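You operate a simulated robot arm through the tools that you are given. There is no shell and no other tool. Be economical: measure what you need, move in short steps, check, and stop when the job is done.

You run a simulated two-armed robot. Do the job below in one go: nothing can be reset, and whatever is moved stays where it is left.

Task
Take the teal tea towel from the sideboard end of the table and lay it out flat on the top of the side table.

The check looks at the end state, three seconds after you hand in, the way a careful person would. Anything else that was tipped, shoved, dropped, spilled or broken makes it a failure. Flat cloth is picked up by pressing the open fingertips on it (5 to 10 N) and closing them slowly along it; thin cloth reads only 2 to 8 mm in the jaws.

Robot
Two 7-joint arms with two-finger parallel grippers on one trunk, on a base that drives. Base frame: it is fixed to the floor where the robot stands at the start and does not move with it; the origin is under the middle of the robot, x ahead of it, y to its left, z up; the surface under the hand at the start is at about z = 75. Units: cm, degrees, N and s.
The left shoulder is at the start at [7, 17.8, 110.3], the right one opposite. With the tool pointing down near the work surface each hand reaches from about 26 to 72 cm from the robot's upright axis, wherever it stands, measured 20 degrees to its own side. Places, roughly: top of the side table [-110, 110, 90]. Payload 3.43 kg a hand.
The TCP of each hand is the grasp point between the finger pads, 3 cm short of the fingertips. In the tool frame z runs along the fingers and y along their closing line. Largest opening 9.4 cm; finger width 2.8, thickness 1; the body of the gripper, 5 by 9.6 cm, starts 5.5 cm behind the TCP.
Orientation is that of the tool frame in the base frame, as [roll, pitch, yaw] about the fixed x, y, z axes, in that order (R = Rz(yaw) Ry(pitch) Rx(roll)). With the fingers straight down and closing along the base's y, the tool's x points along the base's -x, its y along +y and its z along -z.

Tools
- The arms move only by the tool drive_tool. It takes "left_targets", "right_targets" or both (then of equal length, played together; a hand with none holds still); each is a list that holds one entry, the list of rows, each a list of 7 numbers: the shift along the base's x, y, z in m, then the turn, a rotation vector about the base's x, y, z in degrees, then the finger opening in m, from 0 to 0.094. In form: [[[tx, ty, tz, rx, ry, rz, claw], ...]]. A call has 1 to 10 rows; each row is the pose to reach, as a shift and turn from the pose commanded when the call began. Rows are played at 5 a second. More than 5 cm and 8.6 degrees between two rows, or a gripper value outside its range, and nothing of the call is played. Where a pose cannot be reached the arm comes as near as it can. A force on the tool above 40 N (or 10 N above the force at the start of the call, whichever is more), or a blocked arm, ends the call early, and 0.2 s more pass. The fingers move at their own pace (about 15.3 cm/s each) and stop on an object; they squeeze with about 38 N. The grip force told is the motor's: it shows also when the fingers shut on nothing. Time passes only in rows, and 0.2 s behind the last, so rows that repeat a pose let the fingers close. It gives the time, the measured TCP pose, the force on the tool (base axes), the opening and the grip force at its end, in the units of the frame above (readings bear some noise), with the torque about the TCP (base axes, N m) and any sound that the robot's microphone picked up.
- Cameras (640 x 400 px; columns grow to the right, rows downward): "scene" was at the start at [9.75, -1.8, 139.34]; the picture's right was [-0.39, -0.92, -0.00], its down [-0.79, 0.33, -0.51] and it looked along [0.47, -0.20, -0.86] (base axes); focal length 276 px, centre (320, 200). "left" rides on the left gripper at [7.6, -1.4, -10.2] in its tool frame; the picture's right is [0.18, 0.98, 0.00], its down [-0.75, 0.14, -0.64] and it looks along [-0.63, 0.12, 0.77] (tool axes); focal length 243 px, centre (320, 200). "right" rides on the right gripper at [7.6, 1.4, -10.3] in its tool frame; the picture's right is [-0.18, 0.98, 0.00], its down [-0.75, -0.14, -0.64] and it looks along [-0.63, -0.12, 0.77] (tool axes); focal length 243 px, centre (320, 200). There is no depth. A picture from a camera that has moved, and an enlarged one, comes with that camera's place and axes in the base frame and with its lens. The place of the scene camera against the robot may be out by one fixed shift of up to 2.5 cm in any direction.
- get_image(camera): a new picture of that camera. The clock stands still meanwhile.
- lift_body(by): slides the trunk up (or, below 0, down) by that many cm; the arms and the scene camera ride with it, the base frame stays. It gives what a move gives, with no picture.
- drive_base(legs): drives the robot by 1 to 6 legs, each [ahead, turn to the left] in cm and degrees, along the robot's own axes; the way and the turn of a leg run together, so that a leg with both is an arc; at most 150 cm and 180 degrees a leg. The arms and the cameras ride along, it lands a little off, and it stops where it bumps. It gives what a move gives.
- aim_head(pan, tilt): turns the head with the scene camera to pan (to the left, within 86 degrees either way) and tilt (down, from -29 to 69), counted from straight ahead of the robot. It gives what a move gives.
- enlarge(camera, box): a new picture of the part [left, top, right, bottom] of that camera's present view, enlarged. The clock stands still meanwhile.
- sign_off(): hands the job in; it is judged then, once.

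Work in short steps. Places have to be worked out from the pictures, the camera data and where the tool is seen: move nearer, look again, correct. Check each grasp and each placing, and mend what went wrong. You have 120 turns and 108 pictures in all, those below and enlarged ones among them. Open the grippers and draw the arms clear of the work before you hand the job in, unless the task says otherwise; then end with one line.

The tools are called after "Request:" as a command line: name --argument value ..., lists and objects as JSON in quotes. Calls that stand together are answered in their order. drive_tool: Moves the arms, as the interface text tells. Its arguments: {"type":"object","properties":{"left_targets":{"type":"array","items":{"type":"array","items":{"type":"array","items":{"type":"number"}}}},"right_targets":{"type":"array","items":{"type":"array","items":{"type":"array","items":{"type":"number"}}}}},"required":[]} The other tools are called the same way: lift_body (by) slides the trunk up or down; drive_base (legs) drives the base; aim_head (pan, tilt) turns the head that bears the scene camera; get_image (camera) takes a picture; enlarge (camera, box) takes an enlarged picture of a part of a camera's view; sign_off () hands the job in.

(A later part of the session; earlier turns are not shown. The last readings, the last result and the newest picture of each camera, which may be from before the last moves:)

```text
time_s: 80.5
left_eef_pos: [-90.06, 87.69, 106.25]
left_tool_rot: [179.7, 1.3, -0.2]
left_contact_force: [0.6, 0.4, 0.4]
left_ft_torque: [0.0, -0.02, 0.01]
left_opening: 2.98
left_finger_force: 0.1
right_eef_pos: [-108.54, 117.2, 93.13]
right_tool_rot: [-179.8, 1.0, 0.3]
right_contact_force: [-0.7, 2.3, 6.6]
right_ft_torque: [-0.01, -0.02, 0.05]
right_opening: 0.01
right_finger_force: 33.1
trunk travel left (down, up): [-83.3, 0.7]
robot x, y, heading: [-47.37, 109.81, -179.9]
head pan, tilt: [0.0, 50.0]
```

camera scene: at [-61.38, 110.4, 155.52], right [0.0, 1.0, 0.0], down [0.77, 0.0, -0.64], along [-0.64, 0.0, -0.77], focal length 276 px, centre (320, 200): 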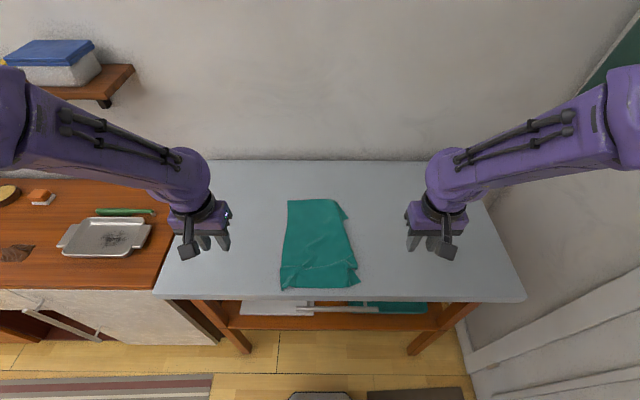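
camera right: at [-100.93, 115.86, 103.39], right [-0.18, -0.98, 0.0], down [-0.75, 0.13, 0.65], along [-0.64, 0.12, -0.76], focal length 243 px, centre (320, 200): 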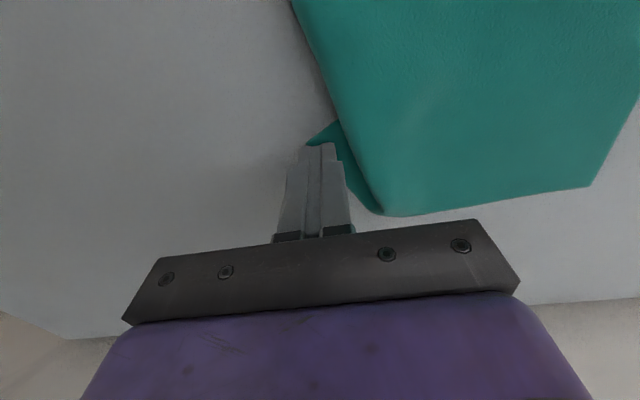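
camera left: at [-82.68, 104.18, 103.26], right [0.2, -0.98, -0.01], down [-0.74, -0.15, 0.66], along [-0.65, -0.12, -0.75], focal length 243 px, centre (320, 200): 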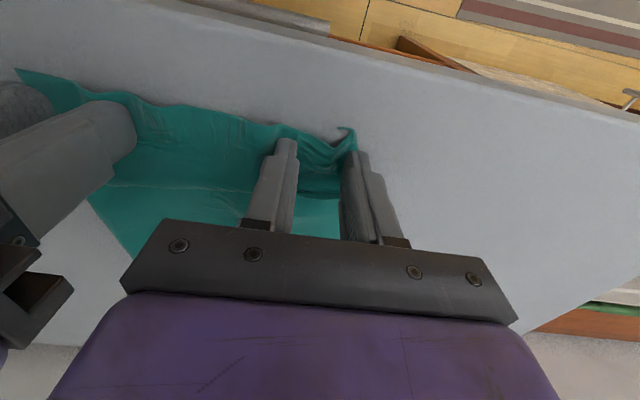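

6.6 N of press. I drag slowly outward (+y, −x).

Request:
drive_tool --right_targets '[[[-0.003, 0.005, 0, 0, 0, 0, 0], [-0.006, 0.01, 0, 0, 0, 0, 0], [-0.01, 0.015, 0, 0, 0, 0, 0], [-0.015, 0.02, 0, 0, 0, 0, 0], [-0.02, 0.025, 0, 0, 0, 0, 0], [-0.026, 0.03, 0, 0, 0, 0, 0], [-0.032, 0.035, 0, 0, 0, 0, 0]]]'

Request:
get_image --camera "right"

```text
time_s: 82.1
left_eef_pos: [-89.97, 87.71, 106.1]
left_tool_rot: [179.7, 1.4, -0.2]
left_contact_force: [0.6, 0.4, 0.9]
left_ft_torque: [-0.02, -0.02, -0.02]
left_opening: 3.02
left_finger_force: 0.1
right_eef_pos: [-111.52, 120.7, 93.19]
right_tool_rot: [-179.7, 0.9, 0.3]
right_contact_force: [0.8, -2.2, 10.7]
right_ft_torque: [-0.1, -0.14, 0.02]
right_opening: 0.0
right_finger_force: 33.0
trunk travel left (down, up): [-83.3, 0.7]
robot x, y, heading: [-47.42, 109.77, -179.9]
head pan, tilt: [0.0, 50.0]
```

```text
50 pictures are left
camera right: at [-103.97, 119.23, 103.25], right [-0.18, -0.98, 0.0], down [-0.74, 0.14, 0.66], along [-0.64, 0.12, -0.76], focal length 243 px, centre (320, 200)
```

right: 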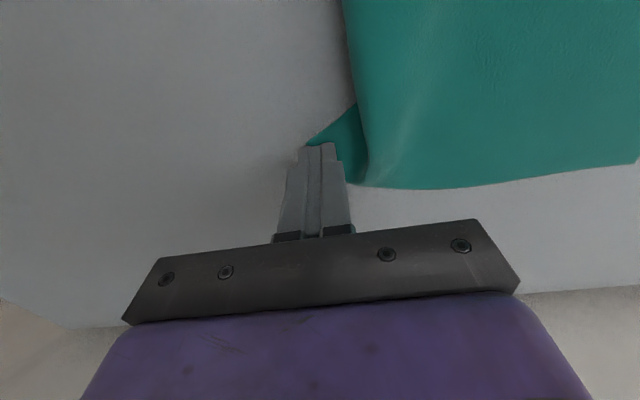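

The flap follows and is unfolding. I drag further the same way.

Request:
drive_tool --right_targets '[[[-0.005, 0.004, 0, 0, 0, 0, 0], [-0.01, 0.008, 0, 0, 0, 0, 0], [-0.015, 0.012, 0, 0, 0, 0, 0], [-0.02, 0.016, 0, 0, 0, 0, 0], [-0.025, 0.02, 0, 0, 0, 0, 0], [-0.03, 0.024, 0, 0, 0, 0, 0], [-0.035, 0.028, 0, 0, 0, 0, 0]]]'

Request:
get_image --camera "right"

Request:
enlarge --camera "scene" --box '[260, 170, 400, 300]'

```text
time_s: 83.7
left_eef_pos: [-90.1, 87.75, 106.13]
left_tool_rot: [179.6, 1.3, -0.3]
left_contact_force: [0.6, -1.0, 0.1]
left_ft_torque: [0.04, 0.0, 0.04]
left_opening: 3.03
left_finger_force: 0.1
right_eef_pos: [-114.7, 123.75, 93.17]
right_tool_rot: [-179.8, 0.9, 0.2]
right_contact_force: [1.0, -2.3, 8.4]
right_ft_torque: [-0.09, -0.08, -0.03]
right_opening: 0.0
right_finger_force: 33.1
right hand out of reach, approached as far as the arm can: row 7
trunk travel left (down, up): [-83.3, 0.7]
robot x, y, heading: [-46.78, 109.28, -179.6]
head pan, tilt: [0.0, 50.0]
```

```text
49 pictures are left
camera right: at [-107.11, 122.31, 103.27], right [-0.18, -0.98, 0.0], down [-0.74, 0.14, 0.65], along [-0.64, 0.12, -0.76], focal length 243 px, centre (320, 200)
```

right: 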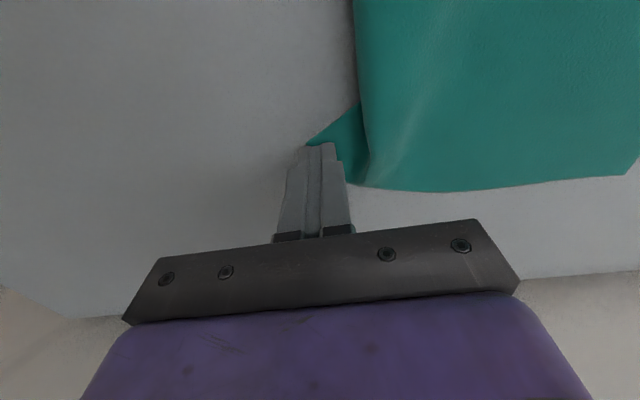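

```text
3.08 times, centred on (330, 235) of scene
camera zoom: at [-61.32, 110.35, 155.53], right [0.0, 1.0, 0.0], down [0.77, 0.0, -0.64], along [-0.64, 0.0, -0.77], focal length 850 px, centre (289, 92)
```

zoom: 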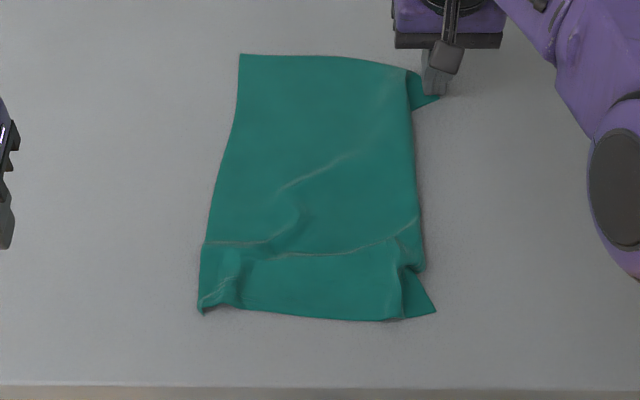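

The towel moved along too, so I need an anchor. I lift the right hand, pull it back a little, and drive 7 cm closer for better reach.

Request:
drive_tool --right_targets '[[[0, 0, 0.015, 0, 0, 0, 0], [0.02, 0, 0.04, 0, 0, 0, 0], [0.05, 0.01, 0.06, 0, 0, 0, 0], [0.08, 0.02, 0.08, 0, 0, 0, 0]]]' --left_targets '[[[0, 0, 0, 0, 0, 0, 0], [0, 0, 0.01, 0, 0, 0, 0], [0, 0, 0.01, 0, 0, 0, 0], [0, 0, 0.01, 0, 0, 0, 0]]]'

Request:
drive_base --legs '[[7, 0]]'

Request:
enlarge --camera "scene" --box '[250, 180, 400, 310]'

```text
time_s: 84.7
left_eef_pos: [-90.04, 87.91, 107.17]
left_tool_rot: [179.7, 1.3, -0.2]
left_contact_force: [0.3, 0.9, -0.1]
left_ft_torque: [-0.01, 0.05, 0.01]
left_opening: 0.01
left_finger_force: 33.0
right_eef_pos: [-106.55, 125.97, 101.16]
right_tool_rot: [-179.8, 0.9, 0.2]
right_contact_force: [-0.7, -1.3, 0.0]
right_ft_torque: [-0.01, 0.02, 0.02]
right_opening: 0.0
right_finger_force: 32.7
trunk travel left (down, up): [-83.3, 0.7]
robot x, y, heading: [-47.13, 109.77, -179.8]
head pan, tilt: [0.0, 50.0]
```

```text
time_s: 85.8
left_eef_pos: [-95.97, 87.77, 107.68]
left_tool_rot: [179.7, 2.0, -0.3]
left_contact_force: [1.4, -0.5, 0.1]
left_ft_torque: [0.01, 0.07, 0.01]
left_opening: 0.0
left_finger_force: 33.6
right_eef_pos: [-112.79, 125.87, 101.86]
right_tool_rot: [-179.7, 1.6, 0.1]
right_contact_force: [0.4, 0.2, 0.8]
right_ft_torque: [0.0, 0.05, 0.01]
right_opening: 0.0
right_finger_force: 32.3
trunk travel left (down, up): [-83.3, 0.7]
robot x, y, heading: [-54.28, 109.97, -179.8]
head pan, tilt: [0.0, 50.0]
```

```text
3.08 times, centred on (325, 245) of scene
camera zoom: at [-66.92, 110.38, 155.66], right [0.0, 1.0, 0.0], down [0.76, 0.0, -0.65], along [-0.65, 0.0, -0.76], focal length 850 px, centre (305, 62)
```

zoom: 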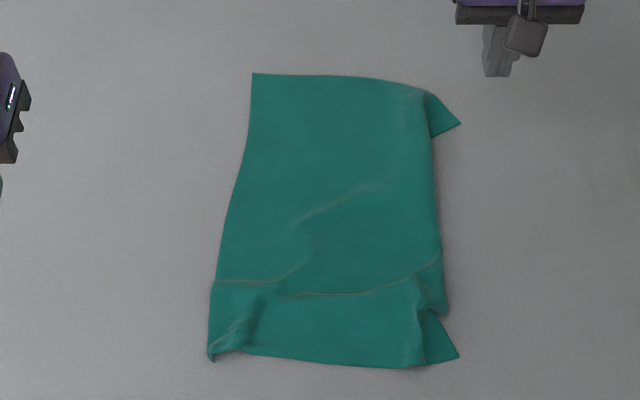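

The right side is tucked under between the two poking tips. I'll anchor the towel with the left fingertips near (−110,111) and place the right fingertips over tip B at (−115.4,124.8).

Request:
drive_tool --left_targets '[[[-0.02, 0.04, 0, 0, 0, 0, 0], [-0.04, 0.08, 0, 0, 0, 0, 0], [-0.06, 0.12, 0, 0, 0, 0, 0], [-0.085, 0.16, 0, 0, 0, 0, 0], [-0.11, 0.195, -0.01, 0, 0, 0, 0], [-0.135, 0.225, -0.03, 0, 0, 0, 0], [-0.14, 0.232, -0.07, 0, 0, 0, 0], [-0.14, 0.232, -0.11, 0, 0, 0, 0], [-0.14, 0.232, -0.125, 0, 0, 0, 0], [-0.14, 0.232, -0.125, 0, 0, 0, 0]]]' --right_targets '[[[0, 0, 0, 0, 0, 0, 0], [0, 0, 0, 0, 0, 0, 0], [-0.01, 0, 0, 0, 0, 0, 0], [-0.02, -0.005, 0, 0, 0, 0, 0], [-0.027, -0.011, 0, 0, 0, 0, 0], [-0.027, -0.011, -0.02, 0, 0, 0, 0], [-0.027, -0.011, -0.04, 0, 0, 0, 0], [-0.027, -0.011, -0.06, 0, 0, 0, 0], [-0.027, -0.011, -0.07, 0, 0, 0, 0], [-0.027, -0.011, -0.07, 0, 0, 0, 0]]]'

Request:
get_image --camera "right"

Request:
get_image --camera "scene"

```text
time_s: 88.0
left_eef_pos: [-110.91, 111.18, 94.54]
left_tool_rot: [179.7, 1.4, -0.3]
left_contact_force: [-0.2, 0.4, 0.2]
left_ft_torque: [0.04, 0.0, -0.03]
left_opening: 0.01
left_finger_force: 33.4
right_eef_pos: [-116.34, 124.88, 94.16]
right_tool_rot: [-179.7, 0.9, 0.2]
right_contact_force: [0.7, -0.7, -0.2]
right_ft_torque: [0.02, -0.01, -0.03]
right_opening: 0.0
right_finger_force: 32.8
trunk travel left (down, up): [-83.3, 0.7]
robot x, y, heading: [-54.26, 109.79, -179.8]
head pan, tilt: [0.0, 50.0]
```

```text
46 pictures are left
camera right: at [-108.7, 123.37, 104.21], right [-0.18, -0.98, 0.0], down [-0.74, 0.14, 0.66], along [-0.64, 0.12, -0.76], focal length 243 px, centre (320, 200)
```

right: 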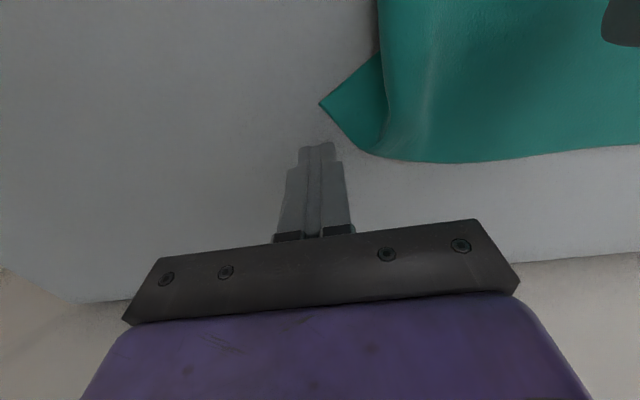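

```text
45 pictures are left
camera scene: at [-68.47, 110.42, 155.52], right [0.0, 1.0, 0.0], down [0.77, 0.0, -0.64], along [-0.64, 0.0, -0.77], focal length 276 px, centre (320, 200)
```

scene: 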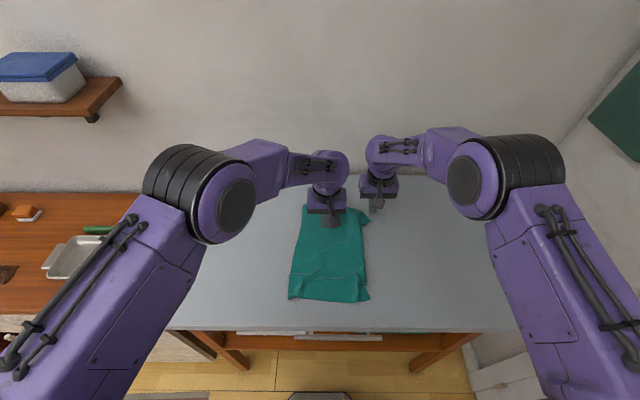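

The exposed flap centres near (−113.9,122.7). I shift the right onto it and press with both hands.

Request:
drive_tool --right_targets '[[[0.013, -0.008, 0, 0, 0, 0, 0], [0.026, -0.017, 0, 0, 0, 0, 0], [0.026, -0.017, -0.005, 0, 0, 0, 0], [0.026, -0.017, -0.009, 0, 0, 0, 0], [0.026, -0.017, -0.0095, 0, 0, 0, 0]]]' --left_targets '[[[0, 0, -0.003, 0, 0, 0, 0], [0, 0, -0.006, 0, 0, 0, 0], [0, 0, -0.009, 0, 0, 0, 0], [0, 0, -0.011, 0, 0, 0, 0], [0, 0, -0.012, 0, 0, 0, 0]]]'

```text
time_s: 89.2
left_eef_pos: [-110.99, 111.07, 93.49]
left_tool_rot: [179.6, 1.4, -0.3]
left_contact_force: [0.3, -0.1, 0.3]
left_ft_torque: [0.0, -0.03, 0.02]
left_opening: 0.02
left_finger_force: 33.0
right_eef_pos: [-113.69, 123.07, 93.27]
right_tool_rot: [-179.8, 0.9, 0.2]
right_contact_force: [-0.4, 0.6, -0.4]
right_ft_torque: [0.01, -0.02, 0.02]
right_opening: 0.01
right_finger_force: 33.4
trunk travel left (down, up): [-83.3, 0.7]
robot x, y, heading: [-54.23, 109.49, -179.8]
head pan, tilt: [0.0, 50.0]
```

Just above contact; I press a bit more on both.

Request:
drive_tool --right_targets '[[[0, 0, -0.001, 0, 0, 0, 0], [0, 0, -0.0018, 0, 0, 0, 0], [0, 0, -0.0018, 0, 0, 0, 0]]]' --left_targets '[[[0, 0, -0.0015, 0, 0, 0, 0], [0, 0, -0.0028, 0, 0, 0, 0], [0, 0, -0.0028, 0, 0, 0, 0]]]'

```text
time_s: 90.0
left_eef_pos: [-111.05, 111.01, 93.35]
left_tool_rot: [179.7, 1.5, -0.3]
left_contact_force: [-0.1, 0.0, 0.3]
left_ft_torque: [-0.03, 0.02, -0.01]
left_opening: 0.01
left_finger_force: 32.9
right_eef_pos: [-113.76, 123.17, 93.17]
right_tool_rot: [-179.8, 1.1, 0.3]
right_contact_force: [-1.6, -1.1, 10.2]
right_ft_torque: [-0.04, -0.04, 0.01]
right_opening: 0.0
right_finger_force: 33.3
trunk travel left (down, up): [-83.3, 0.7]
robot x, y, heading: [-53.98, 109.4, -179.5]
head pan, tilt: [0.0, 50.0]
```

Right 10 N; I lower the left until it presses.

Request:
drive_tool --left_targets '[[[0, 0, -0.001, 0, 0, 0, 0], [0, 0, -0.002, 0, 0, 0, 0], [0, 0, -0.002, 0, 0, 0, 0]]]'

```text
time_s: 90.8
left_eef_pos: [-111.02, 111.01, 93.1]
left_tool_rot: [179.7, 1.5, -0.4]
left_contact_force: [-0.6, -0.1, 3.5]
left_ft_torque: [-0.01, -0.03, 0.01]
left_opening: 0.0
left_finger_force: 33.0
right_eef_pos: [-113.72, 123.1, 93.17]
right_tool_rot: [-179.7, 1.1, 0.3]
right_contact_force: [-2.6, -0.6, 13.9]
right_ft_torque: [-0.12, -0.03, -0.03]
right_opening: 0.01
right_finger_force: 33.0
trunk travel left (down, up): [-83.3, 0.7]
robot x, y, heading: [-54.44, 109.38, -180.0]
head pan, tilt: [0.0, 50.0]
```

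Left 3.5 N, right ~12 N. I add a touch on the left and drag the right outward in +y, slightly −x.

Request:
drive_tool --left_targets '[[[0, 0, -0.0004, 0, 0, 0, 0], [0, 0, -0.0005, 0, 0, 0, 0], [0, 0, -0.0005, 0, 0, 0, 0], [0, 0, -0.0005, 0, 0, 0, 0], [0, 0, -0.0005, 0, 0, 0, 0], [0, 0, -0.0005, 0, 0, 0, 0], [0, 0, -0.0005, 0, 0, 0, 0], [0, 0, -0.0005, 0, 0, 0, 0]]]' --right_targets '[[[0, 0, 0, 0, 0, 0, 0], [-0.002, 0.005, 0, 0, 0, 0, 0], [-0.004, 0.01, 0, 0, 0, 0, 0], [-0.007, 0.015, 0, 0, 0, 0, 0], [-0.01, 0.02, 0, 0, 0, 0, 0], [-0.013, 0.025, 0, 0, 0, 0, 0], [-0.016, 0.03, 0, 0, 0, 0, 0], [-0.02, 0.035, 0, 0, 0, 0, 0]]]'

Request:
get_image --camera "right"

Request:
enlarge --camera "scene" --box '[260, 180, 400, 310]'

```text
time_s: 92.5
left_eef_pos: [-110.85, 110.94, 93.2]
left_tool_rot: [179.7, 1.5, -0.4]
left_contact_force: [1.3, -2.0, 11.5]
left_ft_torque: [-0.03, -0.18, -0.03]
left_opening: 0.0
left_finger_force: 32.7
right_eef_pos: [-115.59, 126.57, 93.15]
right_tool_rot: [-179.7, 1.0, 0.2]
right_contact_force: [0.0, -1.0, 4.1]
right_ft_torque: [-0.07, -0.03, -0.01]
right_opening: 0.0
right_finger_force: 32.9
trunk travel left (down, up): [-83.3, 0.7]
robot x, y, heading: [-54.31, 109.6, -179.6]
head pan, tilt: [0.0, 50.0]
```

```text
44 pictures are left
camera right: at [-107.92, 125.16, 103.26], right [-0.18, -0.98, 0.0], down [-0.74, 0.13, 0.66], along [-0.65, 0.12, -0.75], focal length 243 px, centre (320, 200)
```

right: 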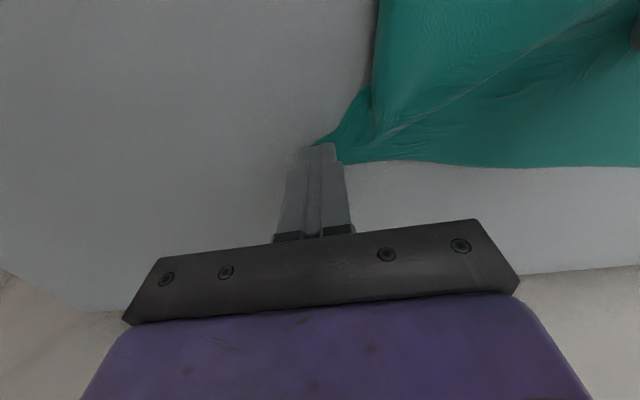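

```text
3.08 times, centred on (330, 245) of scene
camera zoom: at [-68.18, 110.33, 155.55], right [0.0, 1.0, 0.0], down [0.76, 0.0, -0.64], along [-0.64, 0.0, -0.76], focal length 850 px, centre (289, 62)
```

zoom: 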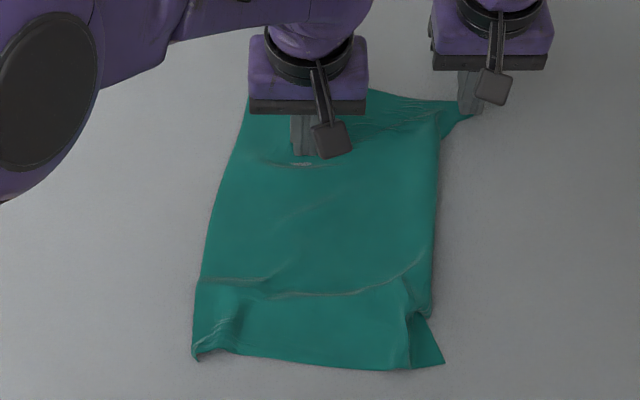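

Corner B is out and the far edge is straight. I lift both hands clear and back the base 7 cm to work on the near pleat and corners.

Request:
drive_tool --left_targets '[[[0, 0, 0.02, 0, 0, 0, 0], [0, 0, 0.05, 0, 0, 0, 0], [0, -0.03, 0.07, 0, 0, 0, 0], [0.02, -0.07, 0.08, 0, 0, 0, 0], [0.04, -0.11, 0.08, 0, 0, 0, 0]]]' --right_targets '[[[0, 0, 0.02, 0, 0, 0, 0], [0, 0, 0.05, 0, 0, 0, 0], [0.02, 0.02, 0.07, 0, 0, 0, 0], [0.04, 0.05, 0.08, 0, 0, 0, 0], [0.06, 0.06, 0.08, 0, 0, 0, 0]]]'

Request:
drive_base --legs '[[-7.5, 0]]'

Request:
drive_tool --right_targets '[[[0, 0, 0, 0, 0, 0, 0]]]'

Request:
enlarge --camera "scene" --box '[260, 170, 400, 300]'

```text
time_s: 93.8
left_eef_pos: [-106.79, 99.97, 101.18]
left_tool_rot: [179.8, 1.6, -0.3]
left_contact_force: [-0.1, 0.2, -0.4]
left_ft_torque: [-0.02, 0.0, 0.03]
left_opening: 0.01
left_finger_force: 33.5
right_eef_pos: [-109.56, 132.66, 101.42]
right_tool_rot: [-179.7, 1.0, 0.3]
right_contact_force: [0.0, 0.4, 0.3]
right_ft_torque: [-0.01, 0.01, 0.01]
right_opening: 0.0
right_finger_force: 33.0
trunk travel left (down, up): [-83.3, 0.7]
robot x, y, heading: [-54.29, 109.86, -179.7]
head pan, tilt: [0.0, 50.0]
```

```text
time_s: 94.8
left_eef_pos: [-100.3, 100.06, 100.72]
left_tool_rot: [179.7, 1.0, -0.3]
left_contact_force: [-1.1, -0.1, -0.7]
left_ft_torque: [-0.02, -0.08, 0.0]
left_opening: 0.0
left_finger_force: 32.9
right_eef_pos: [-103.11, 132.82, 100.7]
right_tool_rot: [-179.8, 0.6, 0.2]
right_contact_force: [-1.0, 0.2, 0.4]
right_ft_torque: [-0.04, -0.06, 0.01]
right_opening: 0.01
right_finger_force: 33.0
trunk travel left (down, up): [-83.3, 0.7]
robot x, y, heading: [-46.3, 109.44, -179.9]
head pan, tilt: [0.0, 50.0]
```

```text
time_s: 95.2
left_eef_pos: [-99.66, 100.15, 101.08]
left_tool_rot: [179.7, 1.2, -0.2]
left_contact_force: [-0.3, 0.6, -0.9]
left_ft_torque: [0.03, 0.0, 0.01]
left_opening: 0.0
left_finger_force: 32.7
right_eef_pos: [-102.6, 132.75, 101.11]
right_tool_rot: [-179.8, 0.9, 0.3]
right_contact_force: [1.0, 0.4, 1.0]
right_ft_torque: [0.01, -0.01, -0.01]
right_opening: 0.0
right_finger_force: 33.0
trunk travel left (down, up): [-83.3, 0.7]
robot x, y, heading: [-47.05, 109.29, -179.7]
head pan, tilt: [0.0, 50.0]
```

```text
3.08 times, centred on (330, 235) of scene
camera zoom: at [-61.28, 110.42, 155.5], right [0.0, 1.0, 0.0], down [0.77, 0.0, -0.64], along [-0.64, 0.0, -0.77], focal length 850 px, centre (289, 92)
```

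zoom: 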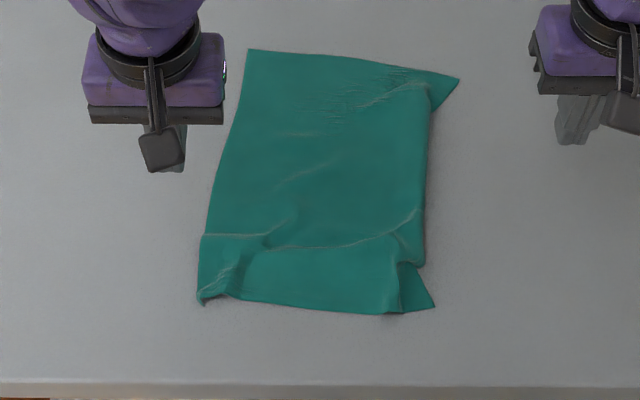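

Next I anchor with the left near (−106,110) and put the right fingertips on tail C at about (−93.4,121).

Request:
drive_tool --left_targets '[[[-0.02, 0.03, 0, 0, 0, 0, 0], [-0.04, 0.06, 0, 0, 0, 0, 0], [-0.063, 0.1, 0, 0, 0, 0, 0], [-0.063, 0.1, -0.03, 0, 0, 0, 0], [-0.063, 0.1, -0.06, 0, 0, 0, 0], [-0.063, 0.1, -0.078, 0, 0, 0, 0]]]' --right_targets '[[[0.03, -0.03, 0, 0, 0, 0, 0], [0.06, -0.06, 0, 0, 0, 0, 0], [0.08, -0.09, 0, 0, 0, 0, 0], [0.092, -0.115, -0.02, 0, 0, 0, 0], [0.092, -0.115, -0.05, 0, 0, 0, 0], [0.092, -0.115, -0.07, 0, 0, 0, 0]]]'

Request:
get_image --camera "right"

```text
time_s: 96.6
left_eef_pos: [-106.12, 110.22, 93.3]
left_tool_rot: [179.6, 1.4, -0.2]
left_contact_force: [-0.5, 0.5, -0.1]
left_ft_torque: [-0.01, -0.04, 0.0]
left_opening: 0.0
left_finger_force: 33.0
right_eef_pos: [-93.48, 121.37, 94.24]
right_tool_rot: [-179.8, 0.9, 0.2]
right_contact_force: [0.0, 0.7, 0.4]
right_ft_torque: [-0.04, -0.03, 0.02]
right_opening: 0.03
right_finger_force: 32.9
trunk travel left (down, up): [-83.3, 0.7]
robot x, y, heading: [-47.02, 109.52, -179.8]
head pan, tilt: [0.0, 50.0]
```

```text
41 pictures are left
camera right: at [-85.79, 119.94, 104.28], right [-0.18, -0.98, 0.0], down [-0.74, 0.14, 0.65], along [-0.64, 0.12, -0.76], focal length 243 px, centre (320, 200)
```

right: 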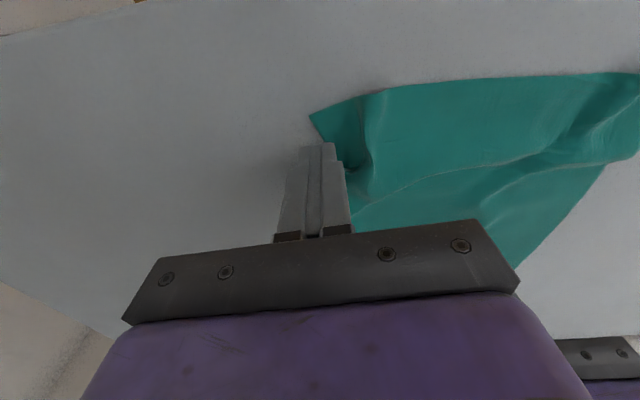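

The tail is centred near (−91.9,120.2). I shift the right hand there and press both.

Request:
drive_tool --left_targets '[[[0, 0, -0.001, 0, 0, 0, 0], [0, 0, -0.0018, 0, 0, 0, 0], [0, 0, -0.0023, 0, 0, 0, 0], [0, 0, -0.0023, 0, 0, 0, 0]]]' --right_targets '[[[0.015, -0.011, 0, 0, 0, 0, 0], [0.015, -0.011, -0.007, 0, 0, 0, 0], [0.015, -0.011, -0.0105, 0, 0, 0, 0], [0.015, -0.011, -0.0115, 0, 0, 0, 0]]]'

```text
time_s: 97.6
left_eef_pos: [-105.91, 110.05, 93.21]
left_tool_rot: [179.7, 1.5, -0.4]
left_contact_force: [-0.3, -0.3, 3.0]
left_ft_torque: [0.04, 0.02, -0.02]
left_opening: 0.0
left_finger_force: 33.1
right_eef_pos: [-91.8, 120.21, 93.12]
right_tool_rot: [-179.9, 1.1, 0.2]
right_contact_force: [0.3, 1.4, 7.3]
right_ft_torque: [-0.02, -0.03, 0.0]
right_opening: 0.01
right_finger_force: 33.5
trunk travel left (down, up): [-83.3, 0.7]
robot x, y, heading: [-47.0, 109.27, -179.9]
head pan, tilt: [0.0, 50.0]
```

Left 3 N, right 7 N. I firm up the left and drag the right by +y 3 cm, +x 2.5 cm.

Request:
drive_tool --left_targets '[[[0, 0, -0.0005, 0, 0, 0, 0], [0, 0, -0.0006, 0, 0, 0, 0], [0, 0, -0.0006, 0, 0, 0, 0], [0, 0, -0.0006, 0, 0, 0, 0], [0, 0, -0.0006, 0, 0, 0, 0], [0, 0, -0.0006, 0, 0, 0, 0], [0, 0, -0.0006, 0, 0, 0, 0], [0, 0, -0.0006, 0, 0, 0, 0]]]' --right_targets '[[[0, 0, -0.0001, 0, 0, 0, 0], [0.002, 0.005, -0.0001, 0, 0, 0, 0], [0.005, 0.01, -0.0001, 0, 0, 0, 0], [0.009, 0.015, -0.0001, 0, 0, 0, 0], [0.013, 0.02, -0.0001, 0, 0, 0, 0], [0.017, 0.024, -0.0001, 0, 0, 0, 0], [0.021, 0.028, -0.0001, 0, 0, 0, 0], [0.025, 0.03, -0.0001, 0, 0, 0, 0]]]'

Request:
enlarge --camera "scene" --box '[260, 170, 400, 300]'

Request:
get_image --camera "right"

```text
time_s: 99.4
left_eef_pos: [-105.78, 110.04, 93.21]
left_tool_rot: [179.9, 1.4, -0.3]
left_contact_force: [-1.6, 1.0, 10.3]
left_ft_torque: [-0.02, -0.1, 0.04]
left_opening: 0.0
left_finger_force: 33.2
right_eef_pos: [-89.13, 123.24, 93.18]
right_tool_rot: [-179.8, 1.2, 0.2]
right_contact_force: [-5.5, -1.7, 19.9]
right_ft_torque: [-0.06, 0.02, -0.07]
right_opening: 0.0
right_finger_force: 32.7
trunk travel left (down, up): [-83.3, 0.7]
robot x, y, heading: [-47.27, 109.63, -179.7]
head pan, tilt: [0.0, 50.0]
```

```text
3.08 times, centred on (330, 235) of scene
camera zoom: at [-60.87, 110.31, 155.56], right [0.0, 1.0, 0.0], down [0.76, 0.0, -0.64], along [-0.64, 0.0, -0.76], focal length 850 px, centre (289, 92)
```

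zoom: 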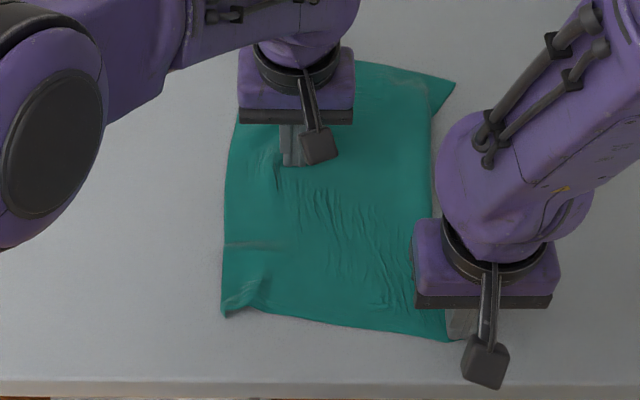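

```text
39 pictures are left
camera right: at [-81.42, 121.79, 103.22], right [-0.18, -0.98, 0.0], down [-0.74, 0.14, 0.66], along [-0.65, 0.12, -0.75], focal length 243 px, centre (320, 200)
```

right: 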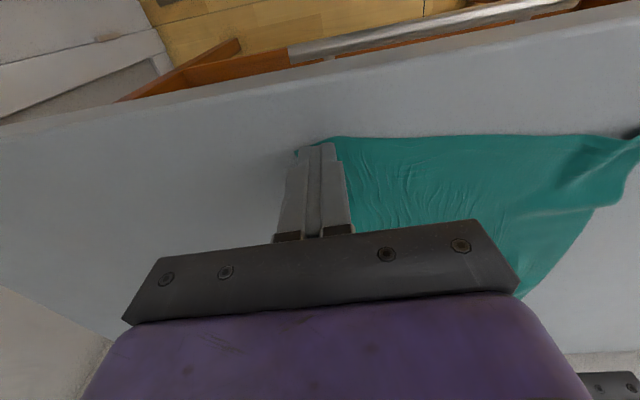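

The right half of the pleat is gone. Keeping the right hand pressed on C as an anchor, I move the left above near-left corner D (≈(−92.5,105.3)).

Request:
drive_tool --left_targets '[[[0, 0, 0.02, 0, 0, 0, 0], [0, -0.01, 0.04, 0, 0, 0, 0], [0.03, -0.03, 0.05, 0, 0, 0, 0], [0.06, -0.045, 0.05, 0, 0, 0, 0], [0.1, -0.047, 0.05, 0, 0, 0, 0], [0.133, -0.047, 0.04, 0, 0, 0, 0], [0.133, -0.047, 0.02, 0, 0, 0, 0], [0.133, -0.047, 0.02, 0, 0, 0, 0]]]'

Request:
get_image --camera "left"

```text
time_s: 101.2
left_eef_pos: [-93.07, 105.34, 95.72]
left_tool_rot: [-178.4, 1.7, 1.3]
left_contact_force: [0.2, -0.7, 0.3]
left_ft_torque: [-0.01, 0.0, -0.01]
left_opening: 0.0
left_finger_force: 32.8
right_eef_pos: [-89.05, 123.18, 93.15]
right_tool_rot: [-179.8, 1.0, 0.2]
right_contact_force: [-5.6, 1.8, 35.1]
right_ft_torque: [-0.02, -0.01, 0.0]
right_opening: 0.0
right_finger_force: 33.5
trunk travel left (down, up): [-83.3, 0.7]
robot x, y, heading: [-47.04, 109.61, -179.9]
head pan, tilt: [0.0, 50.0]
```

```text
38 pictures are left
camera left: at [-85.18, 106.62, 105.72], right [0.21, -0.98, -0.03], down [-0.73, -0.18, 0.66], along [-0.65, -0.11, -0.75], focal length 243 px, centre (320, 200)
```

left: 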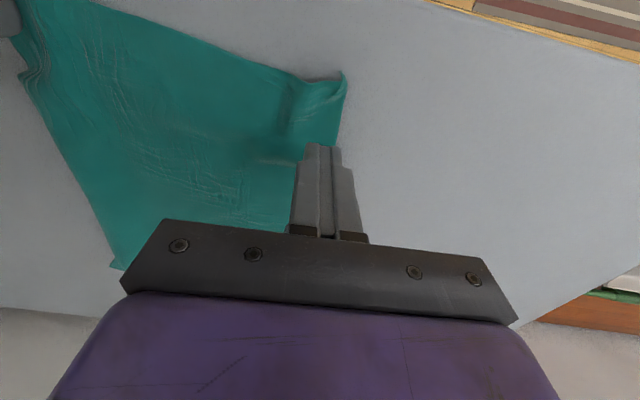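

D's tail centres near (−90.3,105.3). I shift the left there, lower it, and ease the right's press.

Request:
drive_tool --left_targets '[[[0.013, -0.003, 0, 0, 0, 0, 0], [0.026, -0.005, 0, 0, 0, 0, 0], [0.026, -0.005, -0.015, 0, 0, 0, 0], [0.026, -0.005, -0.023, 0, 0, 0, 0], [0.026, -0.005, -0.025, 0, 0, 0, 0]]]' --right_targets '[[[0, 0, 0.0006, 0, 0, 0, 0], [0, 0, 0.0006, 0, 0, 0, 0], [0, 0, 0.0006, 0, 0, 0, 0], [0, 0, 0.0006, 0, 0, 0, 0], [0, 0, 0.0006, 0, 0, 0, 0]]]'

Request:
get_image --camera "left"

```text
time_s: 102.4
left_eef_pos: [-90.54, 104.91, 93.35]
left_tool_rot: [-178.2, 1.6, 1.8]
left_contact_force: [-0.2, -0.3, 1.1]
left_ft_torque: [0.0, -0.02, -0.01]
left_opening: 0.02
left_finger_force: 33.1
right_eef_pos: [-89.17, 123.16, 93.18]
right_tool_rot: [-179.6, 1.0, 0.3]
right_contact_force: [-2.4, 1.9, 27.8]
right_ft_torque: [0.0, -0.09, 0.0]
right_opening: 0.0
right_finger_force: 33.1
trunk travel left (down, up): [-83.3, 0.7]
robot x, y, heading: [-46.95, 109.78, -179.9]
head pan, tilt: [0.0, 50.0]
```

```text
37 pictures are left
camera left: at [-82.65, 106.31, 103.3], right [0.21, -0.98, -0.04], down [-0.73, -0.18, 0.66], along [-0.65, -0.11, -0.75], focal length 243 px, centre (320, 200)
```

left: 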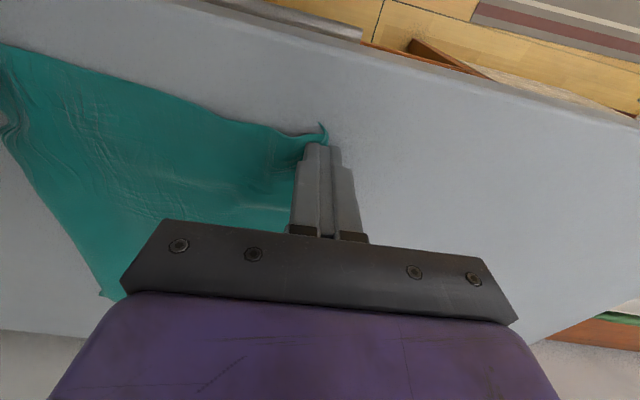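

The left tip is over D's tail, just touching. I press it a bit more, then drag it −y 2.5 cm and +x 2 cm.

Request:
drive_tool --left_targets '[[[0, 0, -0.001, 0, 0, 0, 0], [0, 0, -0.002, 0, 0, 0, 0], [0.002, -0.004, -0.002, 0, 0, 0, 0], [0.005, -0.008, -0.002, 0, 0, 0, 0], [0.008, -0.012, -0.002, 0, 0, 0, 0], [0.011, -0.016, -0.002, 0, 0, 0, 0], [0.014, -0.02, -0.002, 0, 0, 0, 0], [0.017, -0.024, -0.002, 0, 0, 0, 0]]]'

Request:
get_image --camera "left"

Request:
enlarge --camera "scene" --box '[260, 170, 400, 300]'

```text
time_s: 103.1
left_eef_pos: [-90.48, 104.82, 93.16]
left_tool_rot: [-178.1, 1.9, 2.0]
left_contact_force: [3.0, 3.7, 22.6]
left_ft_torque: [0.18, -0.38, 0.05]
left_opening: 0.0
left_finger_force: 33.2
right_eef_pos: [-88.83, 123.37, 93.11]
right_tool_rot: [-179.7, 1.0, 0.3]
right_contact_force: [0.6, 1.6, 9.8]
right_ft_torque: [0.06, -0.09, -0.02]
right_opening: 0.01
right_finger_force: 33.1
trunk travel left (down, up): [-83.3, 0.7]
robot x, y, heading: [-46.65, 110.05, -179.8]
head pan, tilt: [0.0, 50.0]
stopped in row 3 (left hand): the force on the tool passed its limit at 45 N (the readings are from after the stop); the commanded pose is now the measured one
```

```text
36 pictures are left
camera left: at [-82.64, 106.19, 103.16], right [0.21, -0.98, -0.04], down [-0.73, -0.19, 0.66], along [-0.65, -0.11, -0.75], focal length 243 px, centre (320, 200)
```

left: 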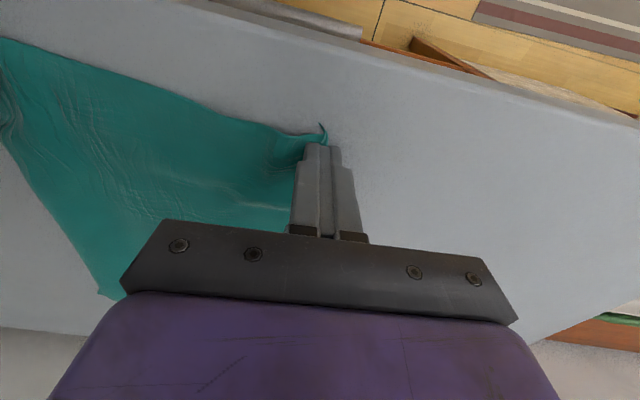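

```text
3.08 times, centred on (330, 235) of scene
camera zoom: at [-60.61, 110.46, 155.55], right [0.0, 1.0, 0.0], down [0.76, 0.0, -0.65], along [-0.65, 0.0, -0.76], focal length 850 px, centre (289, 92)
```

zoom: 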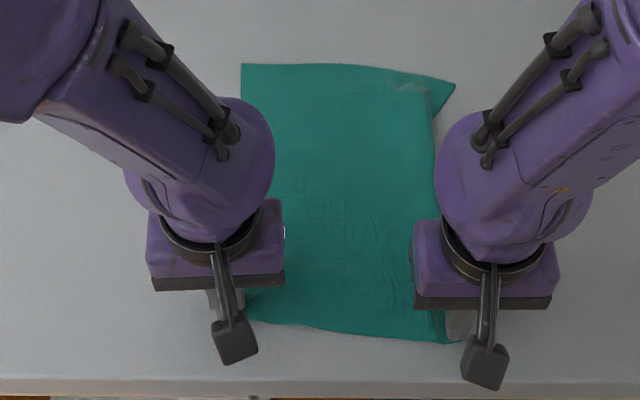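

Pressed too hard; the target has reset to the measured pose. I drag at this height with the same direction.

Request:
drive_tool --left_targets '[[[0, 0, 0.0002, 0, 0, 0, 0], [0.003, -0.004, 0.0002, 0, 0, 0, 0], [0.006, -0.008, 0.0002, 0, 0, 0, 0], [0.009, -0.012, 0.0002, 0, 0, 0, 0], [0.012, -0.016, 0.0002, 0, 0, 0, 0], [0.015, -0.02, 0.0002, 0, 0, 0, 0], [0.017, -0.024, 0.0002, 0, 0, 0, 0]]]'

Request:
get_image --camera "left"

Request:
enlarge --camera "scene" --box '[260, 170, 400, 300]'

```text
time_s: 104.7
left_eef_pos: [-88.83, 102.48, 93.28]
left_tool_rot: [-178.5, 1.9, 1.5]
left_contact_force: [-0.1, 10.8, 16.6]
left_ft_torque: [0.4, -0.2, 0.1]
left_opening: 0.01
left_finger_force: 33.0
right_eef_pos: [-88.91, 123.34, 93.23]
right_tool_rot: [-179.9, 1.0, 0.2]
right_contact_force: [1.2, -2.8, 22.0]
right_ft_torque: [-0.09, -0.15, -0.08]
right_opening: 0.0
right_finger_force: 33.3
trunk travel left (down, up): [-83.3, 0.7]
robot x, y, heading: [-46.48, 110.02, -179.7]
head pan, tilt: [0.0, 50.0]
```

```text
34 pictures are left
camera left: at [-80.86, 103.88, 103.17], right [0.21, -0.98, -0.03], down [-0.73, -0.18, 0.66], along [-0.65, -0.11, -0.75], focal length 243 px, centre (320, 200)
```

left: 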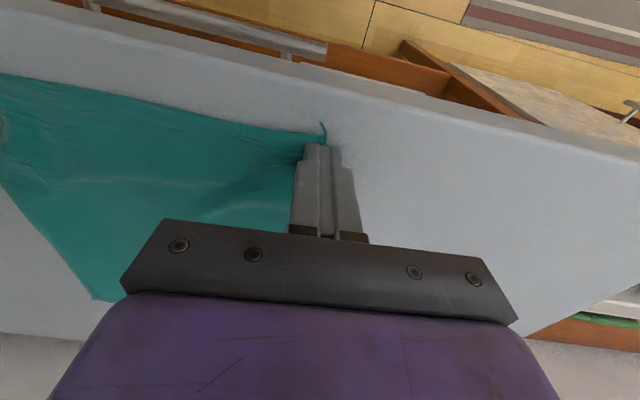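

```text
3.08 times, centred on (330, 235) of scene
camera zoom: at [-60.63, 110.55, 155.56], right [0.0, 1.0, 0.0], down [0.76, 0.0, -0.65], along [-0.65, 0.0, -0.76], focal length 850 px, centre (289, 92)
```

zoom: 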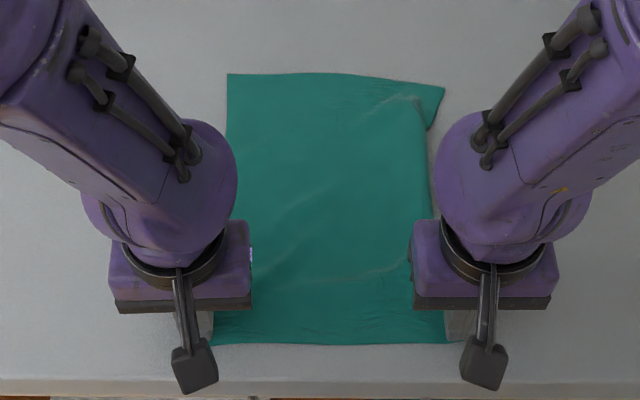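

The near edge is straight and the towel almost flat. I lift both hands, spread, and look.

Request:
drive_tool --left_targets '[[[0, 0, 0.01, 0, 0, 0, 0], [0, 0, 0.04, 0, 0, 0, 0], [0, -0.02, 0.07, 0, 0, 0, 0], [0, -0.06, 0.09, 0, 0, 0, 0], [0, -0.1, 0.1, 0, 0, 0, 0], [0, -0.13, 0.1, 0, 0, 0, 0]]]' --right_targets '[[[0, 0, 0.01, 0, 0, 0, 0], [0, 0, 0.04, 0, 0, 0, 0], [0, 0.02, 0.07, 0, 0, 0, 0], [0, 0.06, 0.09, 0, 0, 0, 0], [0, 0.1, 0.1, 0, 0, 0, 0], [0, 0.13, 0.1, 0, 0, 0, 0]]]'

Request:
enlarge --camera "scene" --box '[260, 170, 400, 300]'

```text
time_s: 106.1
left_eef_pos: [-89.04, 89.2, 103.08]
left_tool_rot: [-178.4, 1.6, 1.5]
left_contact_force: [-0.1, -0.5, 0.0]
left_ft_torque: [0.01, 0.03, -0.04]
left_opening: 0.0
left_finger_force: 33.6
right_eef_pos: [-89.08, 136.21, 102.83]
right_tool_rot: [-179.7, 0.7, 0.3]
right_contact_force: [-0.1, 0.3, -0.6]
right_ft_torque: [-0.03, -0.01, 0.01]
right_opening: 0.0
right_finger_force: 33.0
trunk travel left (down, up): [-83.3, 0.7]
robot x, y, heading: [-46.88, 109.56, -180.0]
head pan, tilt: [0.0, 50.0]
```

```text
3.08 times, centred on (330, 235) of scene
camera zoom: at [-61.18, 110.43, 155.51], right [0.0, 1.0, 0.0], down [0.77, 0.0, -0.64], along [-0.64, 0.0, -0.77], focal length 850 px, centre (289, 92)
```

zoom: 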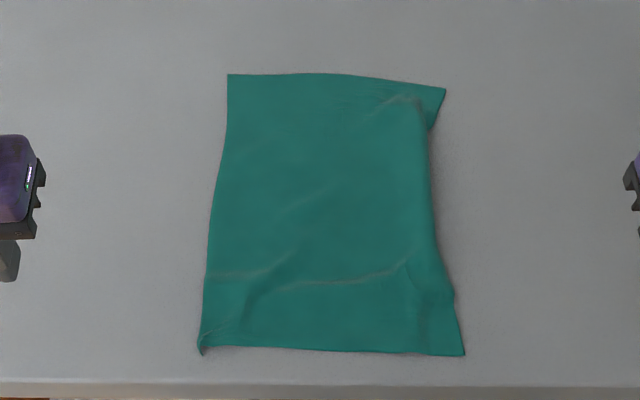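

Nearly flat; only a ~1.5 cm tuck along the right edge up to corner B remains. I drive 6 cm nearer to pull corner B once more.

Request:
drive_base --legs '[[6, 0]]'

Request:
drive_tool --left_targets '[[[0, 0.04, 0, -1, 0, -1, 0], [-0.01, 0.08, 0, -1.6, 0, -1.5, 0], [-0.02, 0.12, 0, -1.6, 0, -1.5, 0], [-0.03, 0.16, 0, -1.6, 0, -1.5, 0], [-0.04, 0.2, 0, -1.6, 0, -1.5, 0], [-0.045, 0.23, -0.01, -1.6, 0, -1.5, 0], [-0.045, 0.235, -0.04, -1.6, 0, -1.5, 0], [-0.045, 0.235, -0.07, -1.6, 0, -1.5, 0], [-0.045, 0.235, -0.093, -1.6, 0, -1.5, 0]]]' --right_targets '[[[-0.04, 0, 0, 0, 0, 0, 0], [-0.08, 0, 0, 0, 0, 0, 0], [-0.12, 0, 0, 0, 0, 0, 0], [-0.16, -0.01, 0, 0, 0, 0, 0], [-0.19, -0.04, 0, 0, 0, 0, 0], [-0.2, -0.08, -0.01, 0, 0, 0, 0], [-0.2, -0.11, -0.04, 0, 0, 0, 0], [-0.2, -0.11, -0.07, 0, 0, 0, 0], [-0.2, -0.11, -0.08, 0, 0, 0, 0]]]'

Request:
get_image --camera "right"

Request:
enlarge --camera "scene" --box '[250, 170, 400, 310]'

```text
time_s: 107.1
left_eef_pos: [-93.93, 89.33, 103.38]
left_tool_rot: [-178.4, 2.3, 1.5]
left_contact_force: [1.2, -0.1, 0.9]
left_ft_torque: [0.0, 0.11, 0.01]
left_opening: 0.0
left_finger_force: 33.1
right_eef_pos: [-93.97, 136.26, 103.35]
right_tool_rot: [-179.7, 1.3, 0.3]
right_contact_force: [0.9, -0.1, -0.6]
right_ft_torque: [-0.03, 0.07, 0.05]
right_opening: 0.0
right_finger_force: 33.2
trunk travel left (down, up): [-83.3, 0.7]
robot x, y, heading: [-52.99, 109.24, -179.8]
head pan, tilt: [0.0, 50.0]
```

```text
time_s: 109.1
left_eef_pos: [-100.0, 112.37, 93.84]
left_tool_rot: [-179.2, 1.7, 0.8]
left_contact_force: [0.9, 0.6, -0.4]
left_ft_torque: [0.02, -0.06, 0.02]
left_opening: 0.0
left_finger_force: 33.1
right_eef_pos: [-114.81, 125.26, 95.0]
right_tool_rot: [-179.7, 0.9, 0.2]
right_contact_force: [-0.4, -0.3, 0.1]
right_ft_torque: [-0.01, 0.02, -0.03]
right_opening: 0.02
right_finger_force: 33.3
trunk travel left (down, up): [-83.3, 0.7]
robot x, y, heading: [-52.57, 109.74, -179.9]
head pan, tilt: [0.0, 50.0]
```

```text
31 pictures are left
camera right: at [-107.16, 123.9, 105.04], right [-0.18, -0.98, 0.0], down [-0.75, 0.14, 0.65], along [-0.64, 0.12, -0.76], focal length 243 px, centre (320, 200)
```

right: 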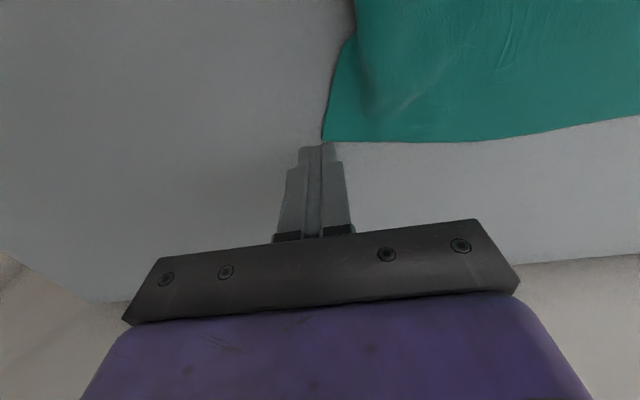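

```text
2.86 times, centred on (325, 240) of scene
camera zoom: at [-67.15, 110.39, 155.51], right [0.0, 1.0, 0.0], down [0.77, 0.0, -0.64], along [-0.64, 0.0, -0.77], focal length 789 px, centre (306, 86)
```

zoom: 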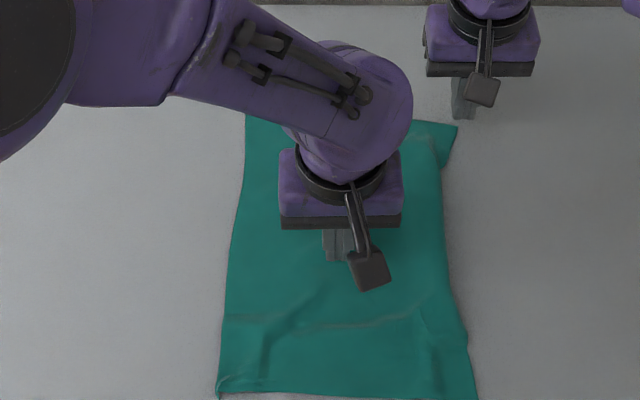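

Corner B is at (−114.6,125.1). I move the right 1.4 cm inward onto it and press both hands.

Request:
drive_tool --left_targets '[[[0, 0, -0.003, 0, 0, 0, 0], [0, 0, -0.006, 0, 0, 0, 0], [0, 0, -0.0075, 0, 0, 0, 0], [0, 0, -0.008, 0, 0, 0, 0], [0, 0, -0.008, 0, 0, 0, 0]]]' --right_targets '[[[0.014, -0.013, 0, 0, 0, 0, 0], [0.014, -0.013, -0.01, 0, 0, 0, 0], [0.014, -0.013, -0.017, 0, 0, 0, 0], [0.014, -0.013, -0.0185, 0, 0, 0, 0], [0.014, -0.013, -0.0192, 0, 0, 0, 0]]]'

```text
time_s: 110.3
left_eef_pos: [-99.63, 112.45, 93.2]
left_tool_rot: [-179.6, 1.9, 0.7]
left_contact_force: [-4.8, 2.8, 28.1]
left_ft_torque: [0.01, -0.18, -0.03]
left_opening: 0.0
left_finger_force: 33.0
right_eef_pos: [-113.31, 123.98, 93.05]
right_tool_rot: [-179.8, 1.0, 0.2]
right_contact_force: [-0.4, -0.2, 2.3]
right_ft_torque: [-0.03, -0.02, -0.03]
right_opening: 0.0
right_finger_force: 33.2
trunk travel left (down, up): [-83.3, 0.7]
robot x, y, heading: [-52.97, 109.74, -180.1]
head pan, tilt: [0.0, 50.0]
```

I ease the left a little, firm the right to ~8 N, and drag B by −x 2 cm, +y 1.2 cm.

Request:
drive_tool --left_targets '[[[0, 0, 0.0004, 0, 0, 0, 0], [0, 0, 0.0004, 0, 0, 0, 0], [0, 0, 0.0004, 0, 0, 0, 0], [0, 0, 0.0004, 0, 0, 0, 0], [0, 0, 0.0004, 0, 0, 0, 0], [0, 0, 0.0004, 0, 0, 0, 0], [0, 0, 0.0004, 0, 0, 0, 0]]]' --right_targets '[[[0, 0, -0.0004, 0, 0, 0, 0], [-0.003, 0.002, -0.0004, 0, 0, 0, 0], [-0.007, 0.004, -0.0004, 0, 0, 0, 0], [-0.011, 0.006, -0.0004, 0, 0, 0, 0], [-0.015, 0.009, -0.0004, 0, 0, 0, 0], [-0.019, 0.011, -0.0004, 0, 0, 0, 0], [-0.022, 0.013, -0.0004, 0, 0, 0, 0]]]'

Request:
get_image --camera "right"

Request:
enlarge --camera "scene" --box '[250, 170, 400, 310]'

```text
time_s: 111.9
left_eef_pos: [-99.24, 112.4, 93.09]
left_tool_rot: [-179.5, 1.7, 0.5]
left_contact_force: [-0.8, -1.7, 8.9]
left_ft_torque: [-0.07, -0.07, 0.01]
left_opening: 0.0
left_finger_force: 33.4
right_eef_pos: [-115.55, 125.1, 93.13]
right_tool_rot: [-179.8, 1.0, 0.2]
right_contact_force: [2.6, -2.1, 9.6]
right_ft_torque: [-0.08, -0.15, 0.02]
right_opening: 0.03
right_finger_force: 33.0
trunk travel left (down, up): [-83.3, 0.7]
robot x, y, heading: [-52.89, 109.9, -180.1]
head pan, tilt: [0.0, 50.0]
```

```text
29 pictures are left
camera right: at [-107.82, 123.74, 103.26], right [-0.18, -0.98, 0.0], down [-0.74, 0.13, 0.66], along [-0.64, 0.12, -0.76], focal length 243 px, centre (320, 200)
```

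right: 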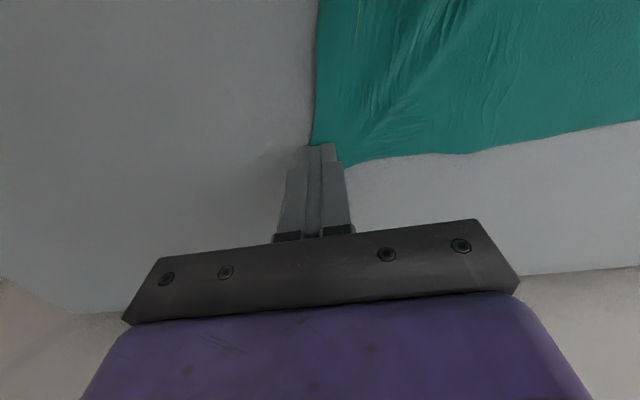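

```text
2.86 times, centred on (325, 240) of scene
camera zoom: at [-66.69, 110.28, 155.54], right [0.0, 1.0, 0.0], down [0.76, 0.0, -0.64], along [-0.64, 0.0, -0.76], focal length 789 px, centre (306, 86)
```

zoom: 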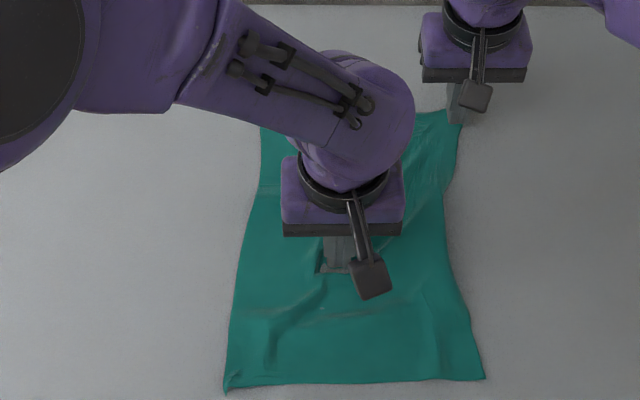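

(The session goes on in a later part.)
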